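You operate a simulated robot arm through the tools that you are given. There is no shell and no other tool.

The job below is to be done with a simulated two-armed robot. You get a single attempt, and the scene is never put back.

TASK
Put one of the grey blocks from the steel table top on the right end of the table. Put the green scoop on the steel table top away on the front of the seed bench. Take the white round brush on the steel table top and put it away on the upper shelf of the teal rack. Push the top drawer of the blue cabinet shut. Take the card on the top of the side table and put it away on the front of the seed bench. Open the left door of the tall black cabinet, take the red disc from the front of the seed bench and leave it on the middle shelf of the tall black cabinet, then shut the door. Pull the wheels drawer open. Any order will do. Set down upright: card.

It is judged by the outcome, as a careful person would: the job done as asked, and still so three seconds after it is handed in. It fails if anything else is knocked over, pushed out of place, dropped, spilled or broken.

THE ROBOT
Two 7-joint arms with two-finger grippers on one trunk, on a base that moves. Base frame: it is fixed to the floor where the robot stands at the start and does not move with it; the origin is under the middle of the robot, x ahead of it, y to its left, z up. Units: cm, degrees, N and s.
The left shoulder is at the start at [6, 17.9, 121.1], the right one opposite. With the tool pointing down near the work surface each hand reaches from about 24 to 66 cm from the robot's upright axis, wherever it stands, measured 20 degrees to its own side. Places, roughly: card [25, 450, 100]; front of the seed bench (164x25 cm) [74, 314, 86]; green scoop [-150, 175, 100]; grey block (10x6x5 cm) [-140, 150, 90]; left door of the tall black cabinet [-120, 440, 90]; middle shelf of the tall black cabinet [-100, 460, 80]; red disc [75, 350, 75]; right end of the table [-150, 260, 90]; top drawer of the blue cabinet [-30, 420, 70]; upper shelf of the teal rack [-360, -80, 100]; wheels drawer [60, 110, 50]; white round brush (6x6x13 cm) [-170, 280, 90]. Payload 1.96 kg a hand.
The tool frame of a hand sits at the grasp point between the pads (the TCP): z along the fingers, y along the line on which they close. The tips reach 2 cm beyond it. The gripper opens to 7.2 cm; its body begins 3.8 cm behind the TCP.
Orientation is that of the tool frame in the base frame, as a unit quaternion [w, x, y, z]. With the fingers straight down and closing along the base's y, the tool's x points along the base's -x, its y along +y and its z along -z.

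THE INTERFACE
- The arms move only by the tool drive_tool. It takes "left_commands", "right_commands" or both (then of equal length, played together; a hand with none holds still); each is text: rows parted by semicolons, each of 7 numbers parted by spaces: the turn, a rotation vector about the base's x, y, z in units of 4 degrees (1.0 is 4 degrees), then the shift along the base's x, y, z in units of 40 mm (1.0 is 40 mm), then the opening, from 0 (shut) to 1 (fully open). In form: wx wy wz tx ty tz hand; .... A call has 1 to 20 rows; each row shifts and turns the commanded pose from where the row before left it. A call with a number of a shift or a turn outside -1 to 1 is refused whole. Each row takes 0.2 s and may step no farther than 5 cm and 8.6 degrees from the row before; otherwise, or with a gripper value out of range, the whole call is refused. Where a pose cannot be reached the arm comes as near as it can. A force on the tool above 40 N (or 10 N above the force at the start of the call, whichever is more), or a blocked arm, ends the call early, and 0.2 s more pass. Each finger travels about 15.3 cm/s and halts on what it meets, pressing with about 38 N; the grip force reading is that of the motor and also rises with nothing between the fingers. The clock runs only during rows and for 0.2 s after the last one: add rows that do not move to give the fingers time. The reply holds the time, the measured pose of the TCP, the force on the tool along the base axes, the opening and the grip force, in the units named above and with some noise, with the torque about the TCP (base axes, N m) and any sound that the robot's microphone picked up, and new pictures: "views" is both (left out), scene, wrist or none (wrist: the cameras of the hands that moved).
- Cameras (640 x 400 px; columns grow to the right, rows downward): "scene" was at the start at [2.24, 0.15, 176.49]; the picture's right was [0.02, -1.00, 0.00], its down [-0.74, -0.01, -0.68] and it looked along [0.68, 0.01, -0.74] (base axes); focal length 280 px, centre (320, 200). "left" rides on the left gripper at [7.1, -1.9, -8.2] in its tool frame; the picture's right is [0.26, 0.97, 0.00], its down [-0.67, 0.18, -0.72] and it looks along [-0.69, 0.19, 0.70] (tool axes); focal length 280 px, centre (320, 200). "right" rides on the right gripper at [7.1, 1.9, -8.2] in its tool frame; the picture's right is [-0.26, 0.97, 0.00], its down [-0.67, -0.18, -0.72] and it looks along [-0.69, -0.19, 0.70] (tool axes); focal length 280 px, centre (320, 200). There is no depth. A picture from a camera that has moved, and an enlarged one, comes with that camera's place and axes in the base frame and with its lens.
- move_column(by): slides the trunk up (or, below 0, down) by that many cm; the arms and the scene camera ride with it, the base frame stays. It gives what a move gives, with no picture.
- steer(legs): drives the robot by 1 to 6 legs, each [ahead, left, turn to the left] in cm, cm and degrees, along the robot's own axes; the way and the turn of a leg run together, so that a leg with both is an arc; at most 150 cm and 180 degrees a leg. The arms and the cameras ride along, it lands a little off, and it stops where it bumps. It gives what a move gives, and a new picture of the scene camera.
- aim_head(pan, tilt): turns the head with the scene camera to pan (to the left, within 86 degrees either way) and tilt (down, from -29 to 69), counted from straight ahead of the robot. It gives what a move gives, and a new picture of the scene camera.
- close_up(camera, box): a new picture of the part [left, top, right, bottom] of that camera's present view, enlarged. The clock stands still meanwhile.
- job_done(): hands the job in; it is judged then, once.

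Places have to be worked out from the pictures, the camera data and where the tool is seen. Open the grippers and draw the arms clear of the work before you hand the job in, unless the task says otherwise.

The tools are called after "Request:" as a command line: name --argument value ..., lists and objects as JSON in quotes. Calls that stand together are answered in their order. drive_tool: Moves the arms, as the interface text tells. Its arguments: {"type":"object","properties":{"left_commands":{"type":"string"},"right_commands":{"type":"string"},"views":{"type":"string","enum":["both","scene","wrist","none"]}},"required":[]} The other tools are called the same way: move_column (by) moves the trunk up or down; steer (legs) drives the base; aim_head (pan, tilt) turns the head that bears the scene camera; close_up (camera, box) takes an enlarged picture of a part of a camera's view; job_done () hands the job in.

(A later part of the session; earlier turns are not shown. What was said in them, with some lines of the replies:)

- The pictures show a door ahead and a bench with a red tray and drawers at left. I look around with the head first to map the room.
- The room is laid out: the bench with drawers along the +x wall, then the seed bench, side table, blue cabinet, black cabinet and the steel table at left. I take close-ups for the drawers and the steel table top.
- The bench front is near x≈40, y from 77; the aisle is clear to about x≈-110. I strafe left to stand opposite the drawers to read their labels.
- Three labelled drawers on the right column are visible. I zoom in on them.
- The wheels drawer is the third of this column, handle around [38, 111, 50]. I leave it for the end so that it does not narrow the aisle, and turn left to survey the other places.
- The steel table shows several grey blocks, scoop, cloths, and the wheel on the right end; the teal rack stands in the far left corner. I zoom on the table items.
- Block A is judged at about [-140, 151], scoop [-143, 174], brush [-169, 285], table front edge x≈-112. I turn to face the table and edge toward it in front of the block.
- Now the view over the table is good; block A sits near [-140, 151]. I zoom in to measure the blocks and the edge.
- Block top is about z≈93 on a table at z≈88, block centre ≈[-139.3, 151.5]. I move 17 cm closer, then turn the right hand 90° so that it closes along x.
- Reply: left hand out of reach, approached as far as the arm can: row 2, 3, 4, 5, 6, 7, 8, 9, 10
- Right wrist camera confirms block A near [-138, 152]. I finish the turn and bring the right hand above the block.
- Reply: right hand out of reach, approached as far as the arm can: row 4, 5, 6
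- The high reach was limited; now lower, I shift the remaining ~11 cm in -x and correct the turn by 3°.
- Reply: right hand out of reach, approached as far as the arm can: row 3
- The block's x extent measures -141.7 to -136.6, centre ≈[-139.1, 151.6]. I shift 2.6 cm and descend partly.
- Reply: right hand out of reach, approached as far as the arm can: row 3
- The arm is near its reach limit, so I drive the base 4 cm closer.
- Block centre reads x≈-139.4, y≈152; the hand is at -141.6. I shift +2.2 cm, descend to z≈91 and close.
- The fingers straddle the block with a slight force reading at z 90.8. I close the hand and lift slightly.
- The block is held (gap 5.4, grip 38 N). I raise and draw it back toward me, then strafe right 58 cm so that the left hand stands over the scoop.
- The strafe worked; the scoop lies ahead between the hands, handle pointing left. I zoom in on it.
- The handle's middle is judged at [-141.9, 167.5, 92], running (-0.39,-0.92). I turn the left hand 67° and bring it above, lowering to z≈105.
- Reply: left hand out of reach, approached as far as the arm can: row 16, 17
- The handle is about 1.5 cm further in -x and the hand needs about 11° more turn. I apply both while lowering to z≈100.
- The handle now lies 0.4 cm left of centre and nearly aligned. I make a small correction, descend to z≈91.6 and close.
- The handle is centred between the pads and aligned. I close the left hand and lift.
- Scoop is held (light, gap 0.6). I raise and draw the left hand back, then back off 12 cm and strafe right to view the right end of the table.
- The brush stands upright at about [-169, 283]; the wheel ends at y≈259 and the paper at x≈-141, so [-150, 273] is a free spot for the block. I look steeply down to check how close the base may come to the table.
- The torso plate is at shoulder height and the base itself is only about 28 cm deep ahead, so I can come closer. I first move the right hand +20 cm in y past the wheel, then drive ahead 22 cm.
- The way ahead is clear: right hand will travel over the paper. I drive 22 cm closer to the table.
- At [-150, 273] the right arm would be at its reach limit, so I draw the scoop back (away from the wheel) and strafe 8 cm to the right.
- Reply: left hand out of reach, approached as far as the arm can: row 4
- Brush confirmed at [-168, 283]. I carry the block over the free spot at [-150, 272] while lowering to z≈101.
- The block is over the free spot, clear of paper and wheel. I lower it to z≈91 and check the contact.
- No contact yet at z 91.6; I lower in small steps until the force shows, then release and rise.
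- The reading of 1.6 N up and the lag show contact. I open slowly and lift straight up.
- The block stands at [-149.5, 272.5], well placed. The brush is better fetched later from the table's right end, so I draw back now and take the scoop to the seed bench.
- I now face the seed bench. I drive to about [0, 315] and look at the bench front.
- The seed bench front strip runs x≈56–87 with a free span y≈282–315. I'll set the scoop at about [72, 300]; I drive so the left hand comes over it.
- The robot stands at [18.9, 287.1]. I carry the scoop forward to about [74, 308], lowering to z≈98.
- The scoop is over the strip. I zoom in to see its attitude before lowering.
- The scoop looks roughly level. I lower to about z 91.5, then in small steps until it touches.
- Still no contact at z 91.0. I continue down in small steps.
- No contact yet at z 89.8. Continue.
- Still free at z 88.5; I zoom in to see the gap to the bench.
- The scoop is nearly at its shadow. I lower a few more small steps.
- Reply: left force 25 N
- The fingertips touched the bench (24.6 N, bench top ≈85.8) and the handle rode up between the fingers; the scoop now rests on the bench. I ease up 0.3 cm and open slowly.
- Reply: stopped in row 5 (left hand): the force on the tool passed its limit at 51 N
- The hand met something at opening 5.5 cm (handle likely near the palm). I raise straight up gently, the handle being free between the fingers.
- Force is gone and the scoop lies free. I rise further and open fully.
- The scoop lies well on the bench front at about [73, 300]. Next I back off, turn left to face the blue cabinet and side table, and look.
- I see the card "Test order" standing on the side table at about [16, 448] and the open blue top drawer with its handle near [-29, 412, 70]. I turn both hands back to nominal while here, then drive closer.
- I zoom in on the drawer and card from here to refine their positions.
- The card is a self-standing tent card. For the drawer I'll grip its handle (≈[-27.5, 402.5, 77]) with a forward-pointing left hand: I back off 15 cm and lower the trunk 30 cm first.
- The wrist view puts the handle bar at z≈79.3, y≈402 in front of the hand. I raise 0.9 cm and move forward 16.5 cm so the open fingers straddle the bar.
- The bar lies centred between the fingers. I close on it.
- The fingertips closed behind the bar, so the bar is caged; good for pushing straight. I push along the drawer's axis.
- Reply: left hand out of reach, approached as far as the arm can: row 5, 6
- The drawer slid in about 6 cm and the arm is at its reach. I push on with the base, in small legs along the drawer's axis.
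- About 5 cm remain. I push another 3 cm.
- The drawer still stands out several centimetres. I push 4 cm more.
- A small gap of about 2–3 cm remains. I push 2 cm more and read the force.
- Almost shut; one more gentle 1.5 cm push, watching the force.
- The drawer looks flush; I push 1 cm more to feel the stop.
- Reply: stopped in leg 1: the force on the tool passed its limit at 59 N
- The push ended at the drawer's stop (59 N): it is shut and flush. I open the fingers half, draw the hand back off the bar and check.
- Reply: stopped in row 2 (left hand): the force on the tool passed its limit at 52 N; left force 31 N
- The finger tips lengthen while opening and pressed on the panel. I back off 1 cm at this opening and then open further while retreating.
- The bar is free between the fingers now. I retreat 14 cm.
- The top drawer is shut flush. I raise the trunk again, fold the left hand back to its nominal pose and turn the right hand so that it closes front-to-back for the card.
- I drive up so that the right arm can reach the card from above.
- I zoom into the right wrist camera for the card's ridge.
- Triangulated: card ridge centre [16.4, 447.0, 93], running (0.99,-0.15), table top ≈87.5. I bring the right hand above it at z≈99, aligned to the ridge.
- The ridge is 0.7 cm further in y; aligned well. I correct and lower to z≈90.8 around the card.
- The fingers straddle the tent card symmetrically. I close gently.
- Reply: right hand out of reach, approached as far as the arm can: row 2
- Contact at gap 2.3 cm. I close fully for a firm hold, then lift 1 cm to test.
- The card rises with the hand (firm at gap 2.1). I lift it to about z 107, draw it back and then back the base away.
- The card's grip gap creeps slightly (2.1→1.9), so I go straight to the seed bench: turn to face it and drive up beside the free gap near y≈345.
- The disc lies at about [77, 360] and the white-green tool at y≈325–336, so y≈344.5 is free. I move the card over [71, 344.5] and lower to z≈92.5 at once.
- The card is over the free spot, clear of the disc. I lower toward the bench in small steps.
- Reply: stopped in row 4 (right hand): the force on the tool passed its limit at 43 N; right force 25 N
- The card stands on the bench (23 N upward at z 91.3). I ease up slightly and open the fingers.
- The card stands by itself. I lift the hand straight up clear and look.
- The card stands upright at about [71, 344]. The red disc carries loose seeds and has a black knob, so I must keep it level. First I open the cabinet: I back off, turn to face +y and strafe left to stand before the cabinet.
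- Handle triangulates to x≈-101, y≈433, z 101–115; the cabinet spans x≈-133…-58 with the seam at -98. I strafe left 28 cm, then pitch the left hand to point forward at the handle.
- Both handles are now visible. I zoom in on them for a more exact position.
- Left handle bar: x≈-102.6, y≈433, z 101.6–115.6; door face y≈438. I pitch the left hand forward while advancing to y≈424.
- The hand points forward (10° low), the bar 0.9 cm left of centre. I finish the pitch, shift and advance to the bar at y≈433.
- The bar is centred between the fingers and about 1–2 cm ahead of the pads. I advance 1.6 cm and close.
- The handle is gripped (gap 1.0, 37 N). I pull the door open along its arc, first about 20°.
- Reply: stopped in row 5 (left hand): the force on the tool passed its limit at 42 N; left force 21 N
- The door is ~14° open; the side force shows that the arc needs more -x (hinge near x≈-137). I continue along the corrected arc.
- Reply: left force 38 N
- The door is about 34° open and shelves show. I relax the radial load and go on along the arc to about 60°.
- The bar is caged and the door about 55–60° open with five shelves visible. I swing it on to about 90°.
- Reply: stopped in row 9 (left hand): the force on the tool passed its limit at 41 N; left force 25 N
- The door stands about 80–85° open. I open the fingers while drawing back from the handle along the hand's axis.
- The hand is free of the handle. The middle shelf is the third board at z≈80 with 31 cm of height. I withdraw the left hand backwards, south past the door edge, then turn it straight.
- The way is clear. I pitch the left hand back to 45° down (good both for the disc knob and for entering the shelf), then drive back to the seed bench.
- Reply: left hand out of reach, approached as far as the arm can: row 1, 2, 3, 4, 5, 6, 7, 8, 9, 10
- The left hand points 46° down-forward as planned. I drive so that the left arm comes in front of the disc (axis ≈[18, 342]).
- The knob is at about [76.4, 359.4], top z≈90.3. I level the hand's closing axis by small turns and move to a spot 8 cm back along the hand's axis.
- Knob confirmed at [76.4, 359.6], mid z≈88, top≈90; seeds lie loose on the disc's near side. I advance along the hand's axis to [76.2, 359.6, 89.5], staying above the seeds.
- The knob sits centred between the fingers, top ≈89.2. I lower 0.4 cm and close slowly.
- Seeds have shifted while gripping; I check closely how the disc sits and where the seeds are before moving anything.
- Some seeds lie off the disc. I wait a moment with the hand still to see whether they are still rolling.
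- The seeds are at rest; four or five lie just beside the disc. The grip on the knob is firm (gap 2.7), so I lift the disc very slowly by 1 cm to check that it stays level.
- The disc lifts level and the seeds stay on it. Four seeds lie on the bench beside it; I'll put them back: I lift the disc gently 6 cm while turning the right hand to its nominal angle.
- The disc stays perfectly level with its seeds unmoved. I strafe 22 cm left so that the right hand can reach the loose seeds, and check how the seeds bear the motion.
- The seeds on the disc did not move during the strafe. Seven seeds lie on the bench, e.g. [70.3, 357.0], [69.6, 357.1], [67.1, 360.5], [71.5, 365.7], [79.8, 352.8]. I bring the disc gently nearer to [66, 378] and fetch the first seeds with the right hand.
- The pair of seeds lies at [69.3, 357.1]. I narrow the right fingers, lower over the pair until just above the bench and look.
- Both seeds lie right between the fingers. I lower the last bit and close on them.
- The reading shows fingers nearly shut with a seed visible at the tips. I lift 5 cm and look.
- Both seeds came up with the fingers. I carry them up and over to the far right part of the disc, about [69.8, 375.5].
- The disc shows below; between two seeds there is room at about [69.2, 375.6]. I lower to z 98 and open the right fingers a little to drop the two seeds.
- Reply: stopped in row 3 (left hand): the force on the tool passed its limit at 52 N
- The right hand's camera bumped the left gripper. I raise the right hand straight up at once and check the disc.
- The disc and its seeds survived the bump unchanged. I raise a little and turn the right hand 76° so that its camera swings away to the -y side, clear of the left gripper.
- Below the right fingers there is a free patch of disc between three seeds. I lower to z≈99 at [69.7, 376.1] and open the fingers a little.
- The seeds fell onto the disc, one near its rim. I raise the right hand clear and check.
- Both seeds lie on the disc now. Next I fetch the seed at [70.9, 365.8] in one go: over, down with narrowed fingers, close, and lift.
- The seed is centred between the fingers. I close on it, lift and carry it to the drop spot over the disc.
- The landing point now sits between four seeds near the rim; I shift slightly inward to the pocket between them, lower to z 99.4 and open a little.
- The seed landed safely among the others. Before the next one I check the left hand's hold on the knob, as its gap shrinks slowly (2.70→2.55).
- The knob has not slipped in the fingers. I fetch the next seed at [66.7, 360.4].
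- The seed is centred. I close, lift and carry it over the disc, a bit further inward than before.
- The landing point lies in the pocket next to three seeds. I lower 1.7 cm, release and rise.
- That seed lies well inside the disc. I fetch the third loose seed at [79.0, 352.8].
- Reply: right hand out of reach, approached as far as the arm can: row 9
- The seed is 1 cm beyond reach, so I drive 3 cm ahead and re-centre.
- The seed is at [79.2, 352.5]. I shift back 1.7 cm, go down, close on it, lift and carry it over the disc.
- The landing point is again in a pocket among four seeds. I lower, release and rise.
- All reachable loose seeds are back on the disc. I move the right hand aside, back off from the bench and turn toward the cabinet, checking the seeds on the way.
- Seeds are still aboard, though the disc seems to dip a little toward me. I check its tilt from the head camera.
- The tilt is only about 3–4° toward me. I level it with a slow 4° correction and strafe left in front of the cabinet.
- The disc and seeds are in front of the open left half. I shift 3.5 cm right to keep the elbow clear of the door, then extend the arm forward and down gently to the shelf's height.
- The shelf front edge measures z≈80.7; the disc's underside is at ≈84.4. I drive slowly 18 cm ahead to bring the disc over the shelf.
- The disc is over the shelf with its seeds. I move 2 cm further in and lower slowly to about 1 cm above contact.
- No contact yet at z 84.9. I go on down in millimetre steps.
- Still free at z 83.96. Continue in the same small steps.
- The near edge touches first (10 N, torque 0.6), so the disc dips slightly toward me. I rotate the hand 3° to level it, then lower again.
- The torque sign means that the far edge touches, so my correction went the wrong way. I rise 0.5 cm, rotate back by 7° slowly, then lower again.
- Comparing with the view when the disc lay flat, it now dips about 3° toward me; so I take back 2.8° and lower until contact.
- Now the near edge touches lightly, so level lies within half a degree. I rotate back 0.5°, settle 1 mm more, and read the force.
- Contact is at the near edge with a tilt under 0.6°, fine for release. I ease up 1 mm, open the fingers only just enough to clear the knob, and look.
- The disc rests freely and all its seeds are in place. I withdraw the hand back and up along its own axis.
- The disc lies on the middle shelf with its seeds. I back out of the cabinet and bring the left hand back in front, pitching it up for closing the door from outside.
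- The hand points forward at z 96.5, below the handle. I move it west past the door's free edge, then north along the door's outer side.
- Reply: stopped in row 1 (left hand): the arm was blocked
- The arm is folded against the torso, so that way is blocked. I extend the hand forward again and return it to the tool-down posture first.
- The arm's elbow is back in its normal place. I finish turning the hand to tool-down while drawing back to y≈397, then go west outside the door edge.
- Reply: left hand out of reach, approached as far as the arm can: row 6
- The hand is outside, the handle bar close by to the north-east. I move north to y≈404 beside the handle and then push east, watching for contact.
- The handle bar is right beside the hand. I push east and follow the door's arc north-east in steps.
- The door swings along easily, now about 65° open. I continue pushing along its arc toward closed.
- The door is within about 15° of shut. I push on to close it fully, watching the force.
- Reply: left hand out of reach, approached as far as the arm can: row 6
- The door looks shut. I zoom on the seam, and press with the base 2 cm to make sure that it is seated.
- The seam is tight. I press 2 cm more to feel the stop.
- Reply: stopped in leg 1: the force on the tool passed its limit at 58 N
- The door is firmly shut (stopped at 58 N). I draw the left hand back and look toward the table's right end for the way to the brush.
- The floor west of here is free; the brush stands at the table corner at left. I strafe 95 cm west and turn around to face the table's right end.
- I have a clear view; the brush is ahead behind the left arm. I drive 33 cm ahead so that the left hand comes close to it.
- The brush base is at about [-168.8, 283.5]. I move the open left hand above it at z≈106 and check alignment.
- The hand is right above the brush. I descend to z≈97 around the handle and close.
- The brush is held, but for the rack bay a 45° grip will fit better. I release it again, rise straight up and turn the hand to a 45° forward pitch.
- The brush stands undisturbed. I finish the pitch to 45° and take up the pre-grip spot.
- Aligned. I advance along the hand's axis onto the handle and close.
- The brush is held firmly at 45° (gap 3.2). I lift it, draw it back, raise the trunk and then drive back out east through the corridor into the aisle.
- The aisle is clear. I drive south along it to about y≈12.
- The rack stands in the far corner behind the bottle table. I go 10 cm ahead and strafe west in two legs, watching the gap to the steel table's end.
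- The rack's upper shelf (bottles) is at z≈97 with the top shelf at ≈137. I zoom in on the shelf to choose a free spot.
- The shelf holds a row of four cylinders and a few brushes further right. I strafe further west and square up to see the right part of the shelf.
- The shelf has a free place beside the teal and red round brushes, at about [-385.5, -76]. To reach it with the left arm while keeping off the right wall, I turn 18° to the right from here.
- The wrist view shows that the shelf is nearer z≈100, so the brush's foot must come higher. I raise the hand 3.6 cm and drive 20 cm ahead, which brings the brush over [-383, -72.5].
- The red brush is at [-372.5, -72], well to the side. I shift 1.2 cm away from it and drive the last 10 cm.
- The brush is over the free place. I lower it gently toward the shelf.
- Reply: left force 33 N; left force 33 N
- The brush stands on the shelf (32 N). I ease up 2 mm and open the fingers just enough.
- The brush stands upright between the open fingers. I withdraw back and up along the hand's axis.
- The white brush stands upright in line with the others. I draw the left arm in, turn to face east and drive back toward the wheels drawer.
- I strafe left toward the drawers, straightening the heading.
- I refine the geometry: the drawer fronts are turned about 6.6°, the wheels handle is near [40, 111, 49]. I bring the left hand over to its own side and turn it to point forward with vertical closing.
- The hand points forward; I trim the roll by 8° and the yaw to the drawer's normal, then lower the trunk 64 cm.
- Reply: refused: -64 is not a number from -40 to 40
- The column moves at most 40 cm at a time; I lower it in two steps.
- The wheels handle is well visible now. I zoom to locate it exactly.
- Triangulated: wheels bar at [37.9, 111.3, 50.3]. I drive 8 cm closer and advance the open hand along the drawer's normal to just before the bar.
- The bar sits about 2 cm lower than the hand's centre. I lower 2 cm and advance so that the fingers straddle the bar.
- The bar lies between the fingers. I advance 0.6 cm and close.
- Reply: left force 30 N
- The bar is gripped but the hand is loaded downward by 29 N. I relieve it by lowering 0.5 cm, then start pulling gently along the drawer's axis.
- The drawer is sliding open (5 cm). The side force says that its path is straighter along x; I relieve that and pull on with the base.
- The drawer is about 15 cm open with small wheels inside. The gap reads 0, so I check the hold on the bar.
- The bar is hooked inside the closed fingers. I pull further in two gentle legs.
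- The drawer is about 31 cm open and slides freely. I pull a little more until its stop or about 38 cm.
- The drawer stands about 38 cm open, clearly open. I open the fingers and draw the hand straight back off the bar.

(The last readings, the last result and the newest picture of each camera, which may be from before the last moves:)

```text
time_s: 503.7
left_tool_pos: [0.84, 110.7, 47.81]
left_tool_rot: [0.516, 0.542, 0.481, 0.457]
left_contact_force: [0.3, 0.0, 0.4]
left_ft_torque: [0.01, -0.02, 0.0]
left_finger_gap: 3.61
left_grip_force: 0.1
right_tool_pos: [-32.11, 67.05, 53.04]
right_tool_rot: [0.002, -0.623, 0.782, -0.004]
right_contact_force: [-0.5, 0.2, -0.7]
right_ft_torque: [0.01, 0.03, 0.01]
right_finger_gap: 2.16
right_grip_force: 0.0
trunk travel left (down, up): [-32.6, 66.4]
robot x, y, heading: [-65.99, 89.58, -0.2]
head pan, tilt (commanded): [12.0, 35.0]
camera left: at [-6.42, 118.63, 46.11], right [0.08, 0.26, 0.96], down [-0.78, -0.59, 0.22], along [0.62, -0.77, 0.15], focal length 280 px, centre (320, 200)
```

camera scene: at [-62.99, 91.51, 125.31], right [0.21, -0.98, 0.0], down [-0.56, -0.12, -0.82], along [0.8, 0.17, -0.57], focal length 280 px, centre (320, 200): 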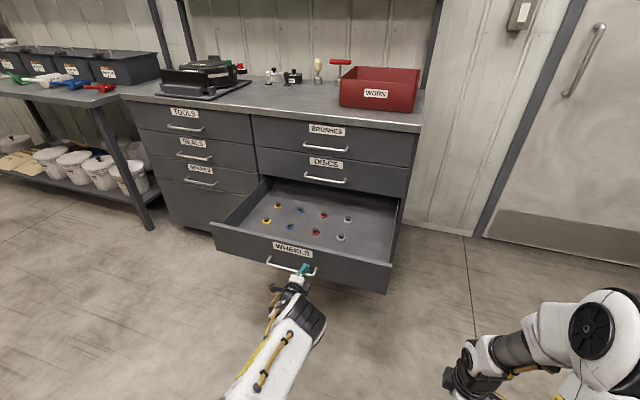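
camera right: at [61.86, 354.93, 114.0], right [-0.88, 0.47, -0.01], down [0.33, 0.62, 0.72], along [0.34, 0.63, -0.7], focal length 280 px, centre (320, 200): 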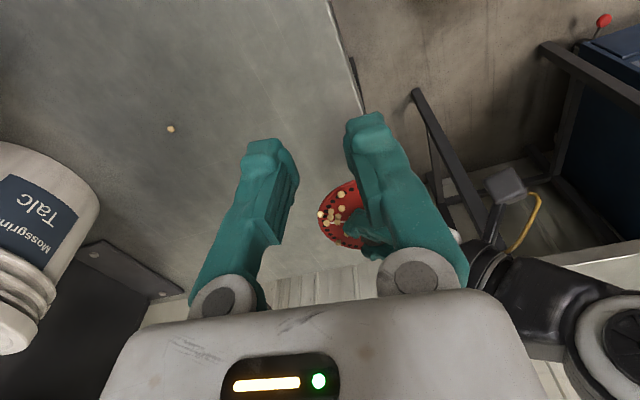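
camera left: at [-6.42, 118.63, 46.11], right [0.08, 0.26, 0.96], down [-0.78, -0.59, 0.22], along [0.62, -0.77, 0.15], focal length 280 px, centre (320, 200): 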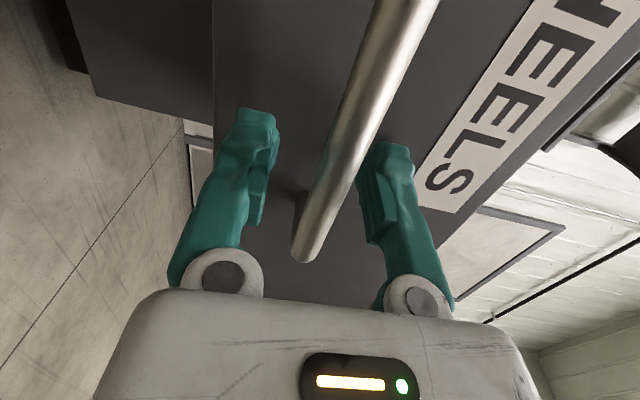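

The bar is free. I withdraw the hand and look at the drawer.

Request:
drive_tool --left_commands "0 0 0 -0.3 0.03 0 0.5;0 0 0 -0.6 0.06 0 0.5;0 0 0 -0.8 0.08 0 0.5;0 0 0 -0.8 0.08 0 0.7;0 0 0 -0.6 0.05 0 1;0 0 0 0 0 0 1" --views "both"

```text
time_s: 505.1
left_tool_pos: [-11.44, 111.76, 47.91]
left_tool_rot: [0.516, 0.542, 0.48, 0.457]
left_contact_force: [0.6, 0.9, 0.0]
left_ft_torque: [0.0, 0.01, 0.05]
left_finger_gap: 7.2
left_grip_force: 0.1
right_tool_pos: [-32.01, 67.05, 52.9]
right_tool_rot: [0.002, -0.623, 0.782, -0.003]
right_contact_force: [0.7, 0.6, -0.3]
right_ft_torque: [-0.02, 0.0, 0.0]
right_finger_gap: 2.17
right_grip_force: 0.2
trunk travel left (down, up): [-32.6, 66.4]
robot x, y, heading: [-65.58, 89.83, -0.1]
head pan, tilt (commanded): [12.0, 35.0]
camera scene: at [-62.93, 91.51, 125.3], right [0.21, -0.98, 0.0], down [-0.56, -0.12, -0.82], along [0.8, 0.17, -0.57], focal length 280 px, centre (320, 200)
camera left: at [-18.68, 119.76, 46.19], right [0.08, 0.26, 0.96], down [-0.78, -0.58, 0.22], along [0.62, -0.77, 0.15], focal length 280 px, centre (320, 200)
```

scene: 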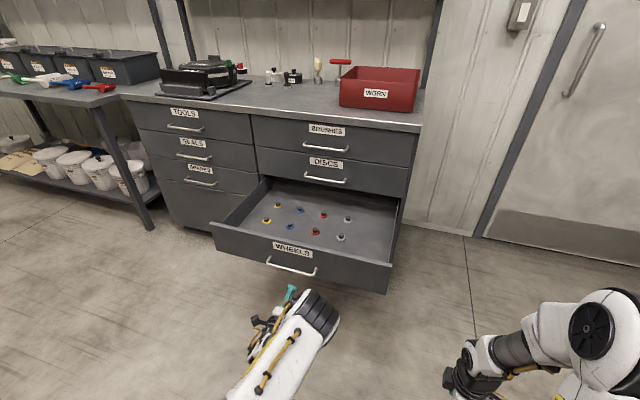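
left: 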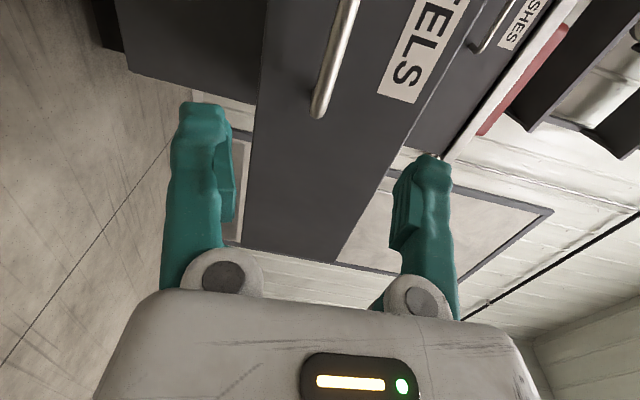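

The wheels drawer stands open. I open both grippers, raise the trunk again and look around to verify the results from here.

Request:
drive_tool --left_commands "0 0 0 -0.5 0 0.1 1;0 0 0 -0.5 0 0.1 1;0 0 0 0 0 0 1;0 0 0 0 0 0 1" --right_commands "0 0 0 0 0 0 0.6;0 0 0 0 0 0 1;0 0 0 0 0 0 1;0 0 0 0 0 0 1" --views "none"

Request:
steer --legs '[[0, 60, 0]]'

Request:
move_column --by 40

Request:
aim_head --pan 60 --tilt 30

```text
time_s: 506.1
left_tool_pos: [-15.48, 111.86, 48.74]
left_tool_rot: [0.516, 0.542, 0.48, 0.457]
left_contact_force: [-1.3, 0.5, -0.1]
left_ft_torque: [-0.01, -0.02, 0.04]
left_finger_gap: 7.19
left_grip_force: 0.0
right_tool_pos: [-32.12, 67.02, 52.86]
right_tool_rot: [0.002, -0.624, 0.782, -0.003]
right_contact_force: [-0.6, 0.0, -0.3]
right_ft_torque: [-0.04, -0.01, -0.01]
right_finger_gap: 7.19
right_grip_force: 0.0
trunk travel left (down, up): [-32.6, 66.4]
robot x, y, heading: [-65.89, 89.8, -0.3]
head pan, tilt (commanded): [12.0, 35.0]
```

```text
time_s: 509.4
left_tool_pos: [-15.59, 169.79, 48.63]
left_tool_rot: [0.515, 0.541, 0.481, 0.458]
left_contact_force: [-0.3, -1.0, -1.0]
left_ft_torque: [0.02, 0.03, -0.01]
left_finger_gap: 7.2
left_grip_force: 0.0
right_tool_pos: [-32.11, 125.02, 53.05]
right_tool_rot: [0.003, -0.624, 0.781, -0.004]
right_contact_force: [-0.5, 0.4, 0.3]
right_ft_torque: [0.05, -0.02, 0.04]
right_finger_gap: 7.17
right_grip_force: 0.0
trunk travel left (down, up): [-32.6, 66.4]
robot x, y, heading: [-66.31, 147.71, 0.3]
head pan, tilt (commanded): [12.0, 35.0]
camera scene: at [-63.05, 149.31, 125.3], right [0.21, -0.98, 0.0], down [-0.56, -0.12, -0.82], along [0.8, 0.17, -0.57], focal length 280 px, centre (320, 200)
```

scene: 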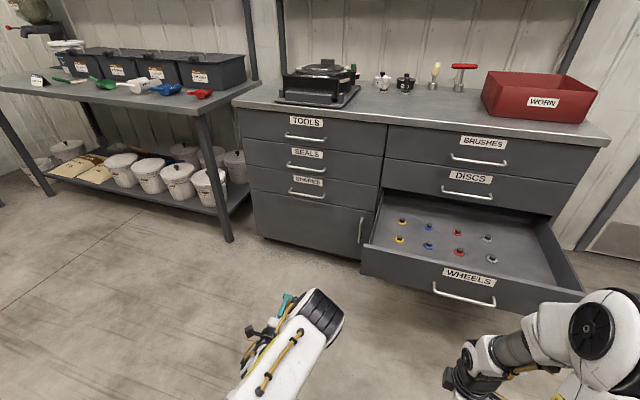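

```text
time_s: 513.2
left_tool_pos: [-15.63, 169.67, 88.8]
left_tool_rot: [0.515, 0.541, 0.481, 0.458]
left_contact_force: [0.2, 0.2, -0.2]
left_ft_torque: [-0.08, 0.0, -0.01]
left_finger_gap: 7.2
left_grip_force: 0.1
right_tool_pos: [-32.18, 124.92, 93.01]
right_tool_rot: [0.001, -0.625, 0.781, -0.003]
right_contact_force: [0.4, -0.7, 0.5]
right_ft_torque: [0.0, 0.02, -0.01]
right_finger_gap: 7.22
right_grip_force: 0.0
trunk travel left (down, up): [-72.6, 26.4]
robot x, y, heading: [-65.83, 147.39, 0.4]
head pan, tilt (commanded): [12.0, 35.0]
```

```text
time_s: 514.4
left_tool_pos: [-15.77, 169.78, 88.8]
left_tool_rot: [0.516, 0.541, 0.481, 0.458]
left_contact_force: [-0.1, 0.0, -0.7]
left_ft_torque: [0.01, 0.0, 0.02]
left_finger_gap: 7.21
left_grip_force: 0.1
right_tool_pos: [-32.02, 124.89, 92.89]
right_tool_rot: [0.001, -0.625, 0.781, -0.002]
right_contact_force: [0.3, 0.0, 0.5]
right_ft_torque: [0.02, 0.02, -0.01]
right_finger_gap: 7.21
right_grip_force: 0.0
trunk travel left (down, up): [-72.6, 26.4]
robot x, y, heading: [-65.88, 147.58, 0.3]
head pan, tilt (commanded): [60.0, 30.0]
camera scene: at [-67.15, 155.27, 166.08], right [0.87, -0.5, 0.0], down [-0.25, -0.43, -0.87], along [0.43, 0.75, -0.5], focal length 280 px, centre (320, 200)
```

scene: 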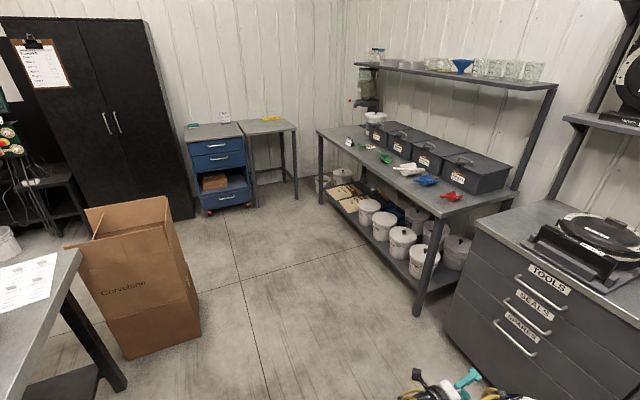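

Request:
close_up --camera "scene" --box '[310, 100, 470, 200]'

Request:
close_up --camera "scene" --box '[40, 60, 320, 230]'

```text
4.00 times, centred on (390, 150) of scene
camera zoom: at [-67.15, 155.27, 166.08], right [0.87, -0.5, 0.0], down [-0.25, -0.43, -0.87], along [0.43, 0.75, -0.5], focal length 1122 px, centre (40, 400)
```

zoom: 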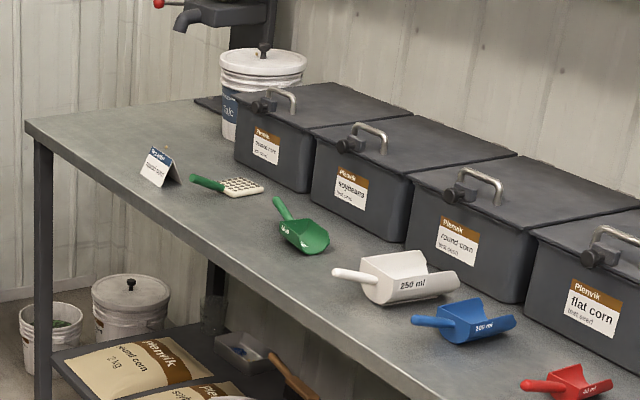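

```text
2.29 times, centred on (180, 145) of scene
camera zoom: at [-67.15, 155.27, 166.08], right [0.87, -0.5, 0.0], down [-0.25, -0.43, -0.87], along [0.43, 0.75, -0.5], focal length 641 px, centre (640, 326)
```

zoom: 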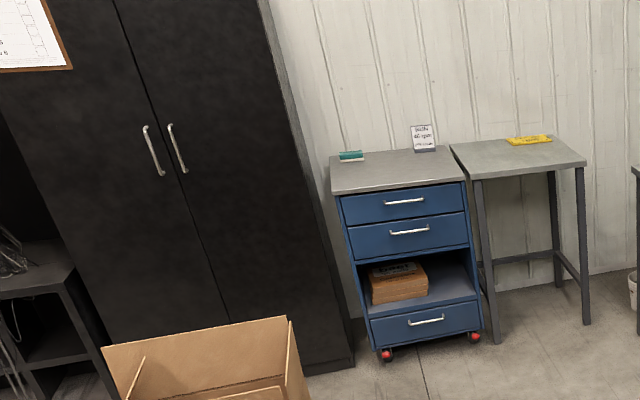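

Everything checks out. The block is at the table's right end, and the scoop and the upright card are on the seed bench front. The brush stands on the teal rack. The blue top drawer and the black cabinet are shut, with the disc on the middle shelf, and the wheels drawer is open. One shortfall: seeds fell off the disc when I first gripped it, and two of them are still on the bench. The arms are clear and the grippers open, so I hand the job in.

Request:
job_done

```text
The job is handed in.
```

I've handed the job in. Every task is done, but two loose seeds from the red disc are still on the seed bench.

When I first gripped the disc's knob, seven of the loose seeds lying on it fell off. I put five back. One of the two left is out on the bench behind where the disc lay. The other is wedged between the treated-corn box and the talc bucket, where I couldn't reach it. If any spilled seed counts as a fail, this is where it would show.

| Task | Result |
|---|---|
| Grey block | On the right end of the steel table, clear of the paper and the wheel |
| Green scoop | On the front of the seed bench |
| White round brush | Upright on the upper shelf of the teal rack, next to the red one |
| Blue cabinet, top drawer | Pushed shut, flush |
| Card | Upright on the front of the seed bench |
| Red disc | On the middle shelf of the black cabinet with its remaining seeds; door shut |
| Wheels drawer | Open about 38 cm |

I pressed the blue drawer and the black cabinet door against their stops with just under 60 N each. The blue cabinet is on wheels, but neither cabinet looked shifted in the last pictures. I could not see the disc again after shutting the door.

Both grippers are open, and the arms are in the aisle, clear of the work.
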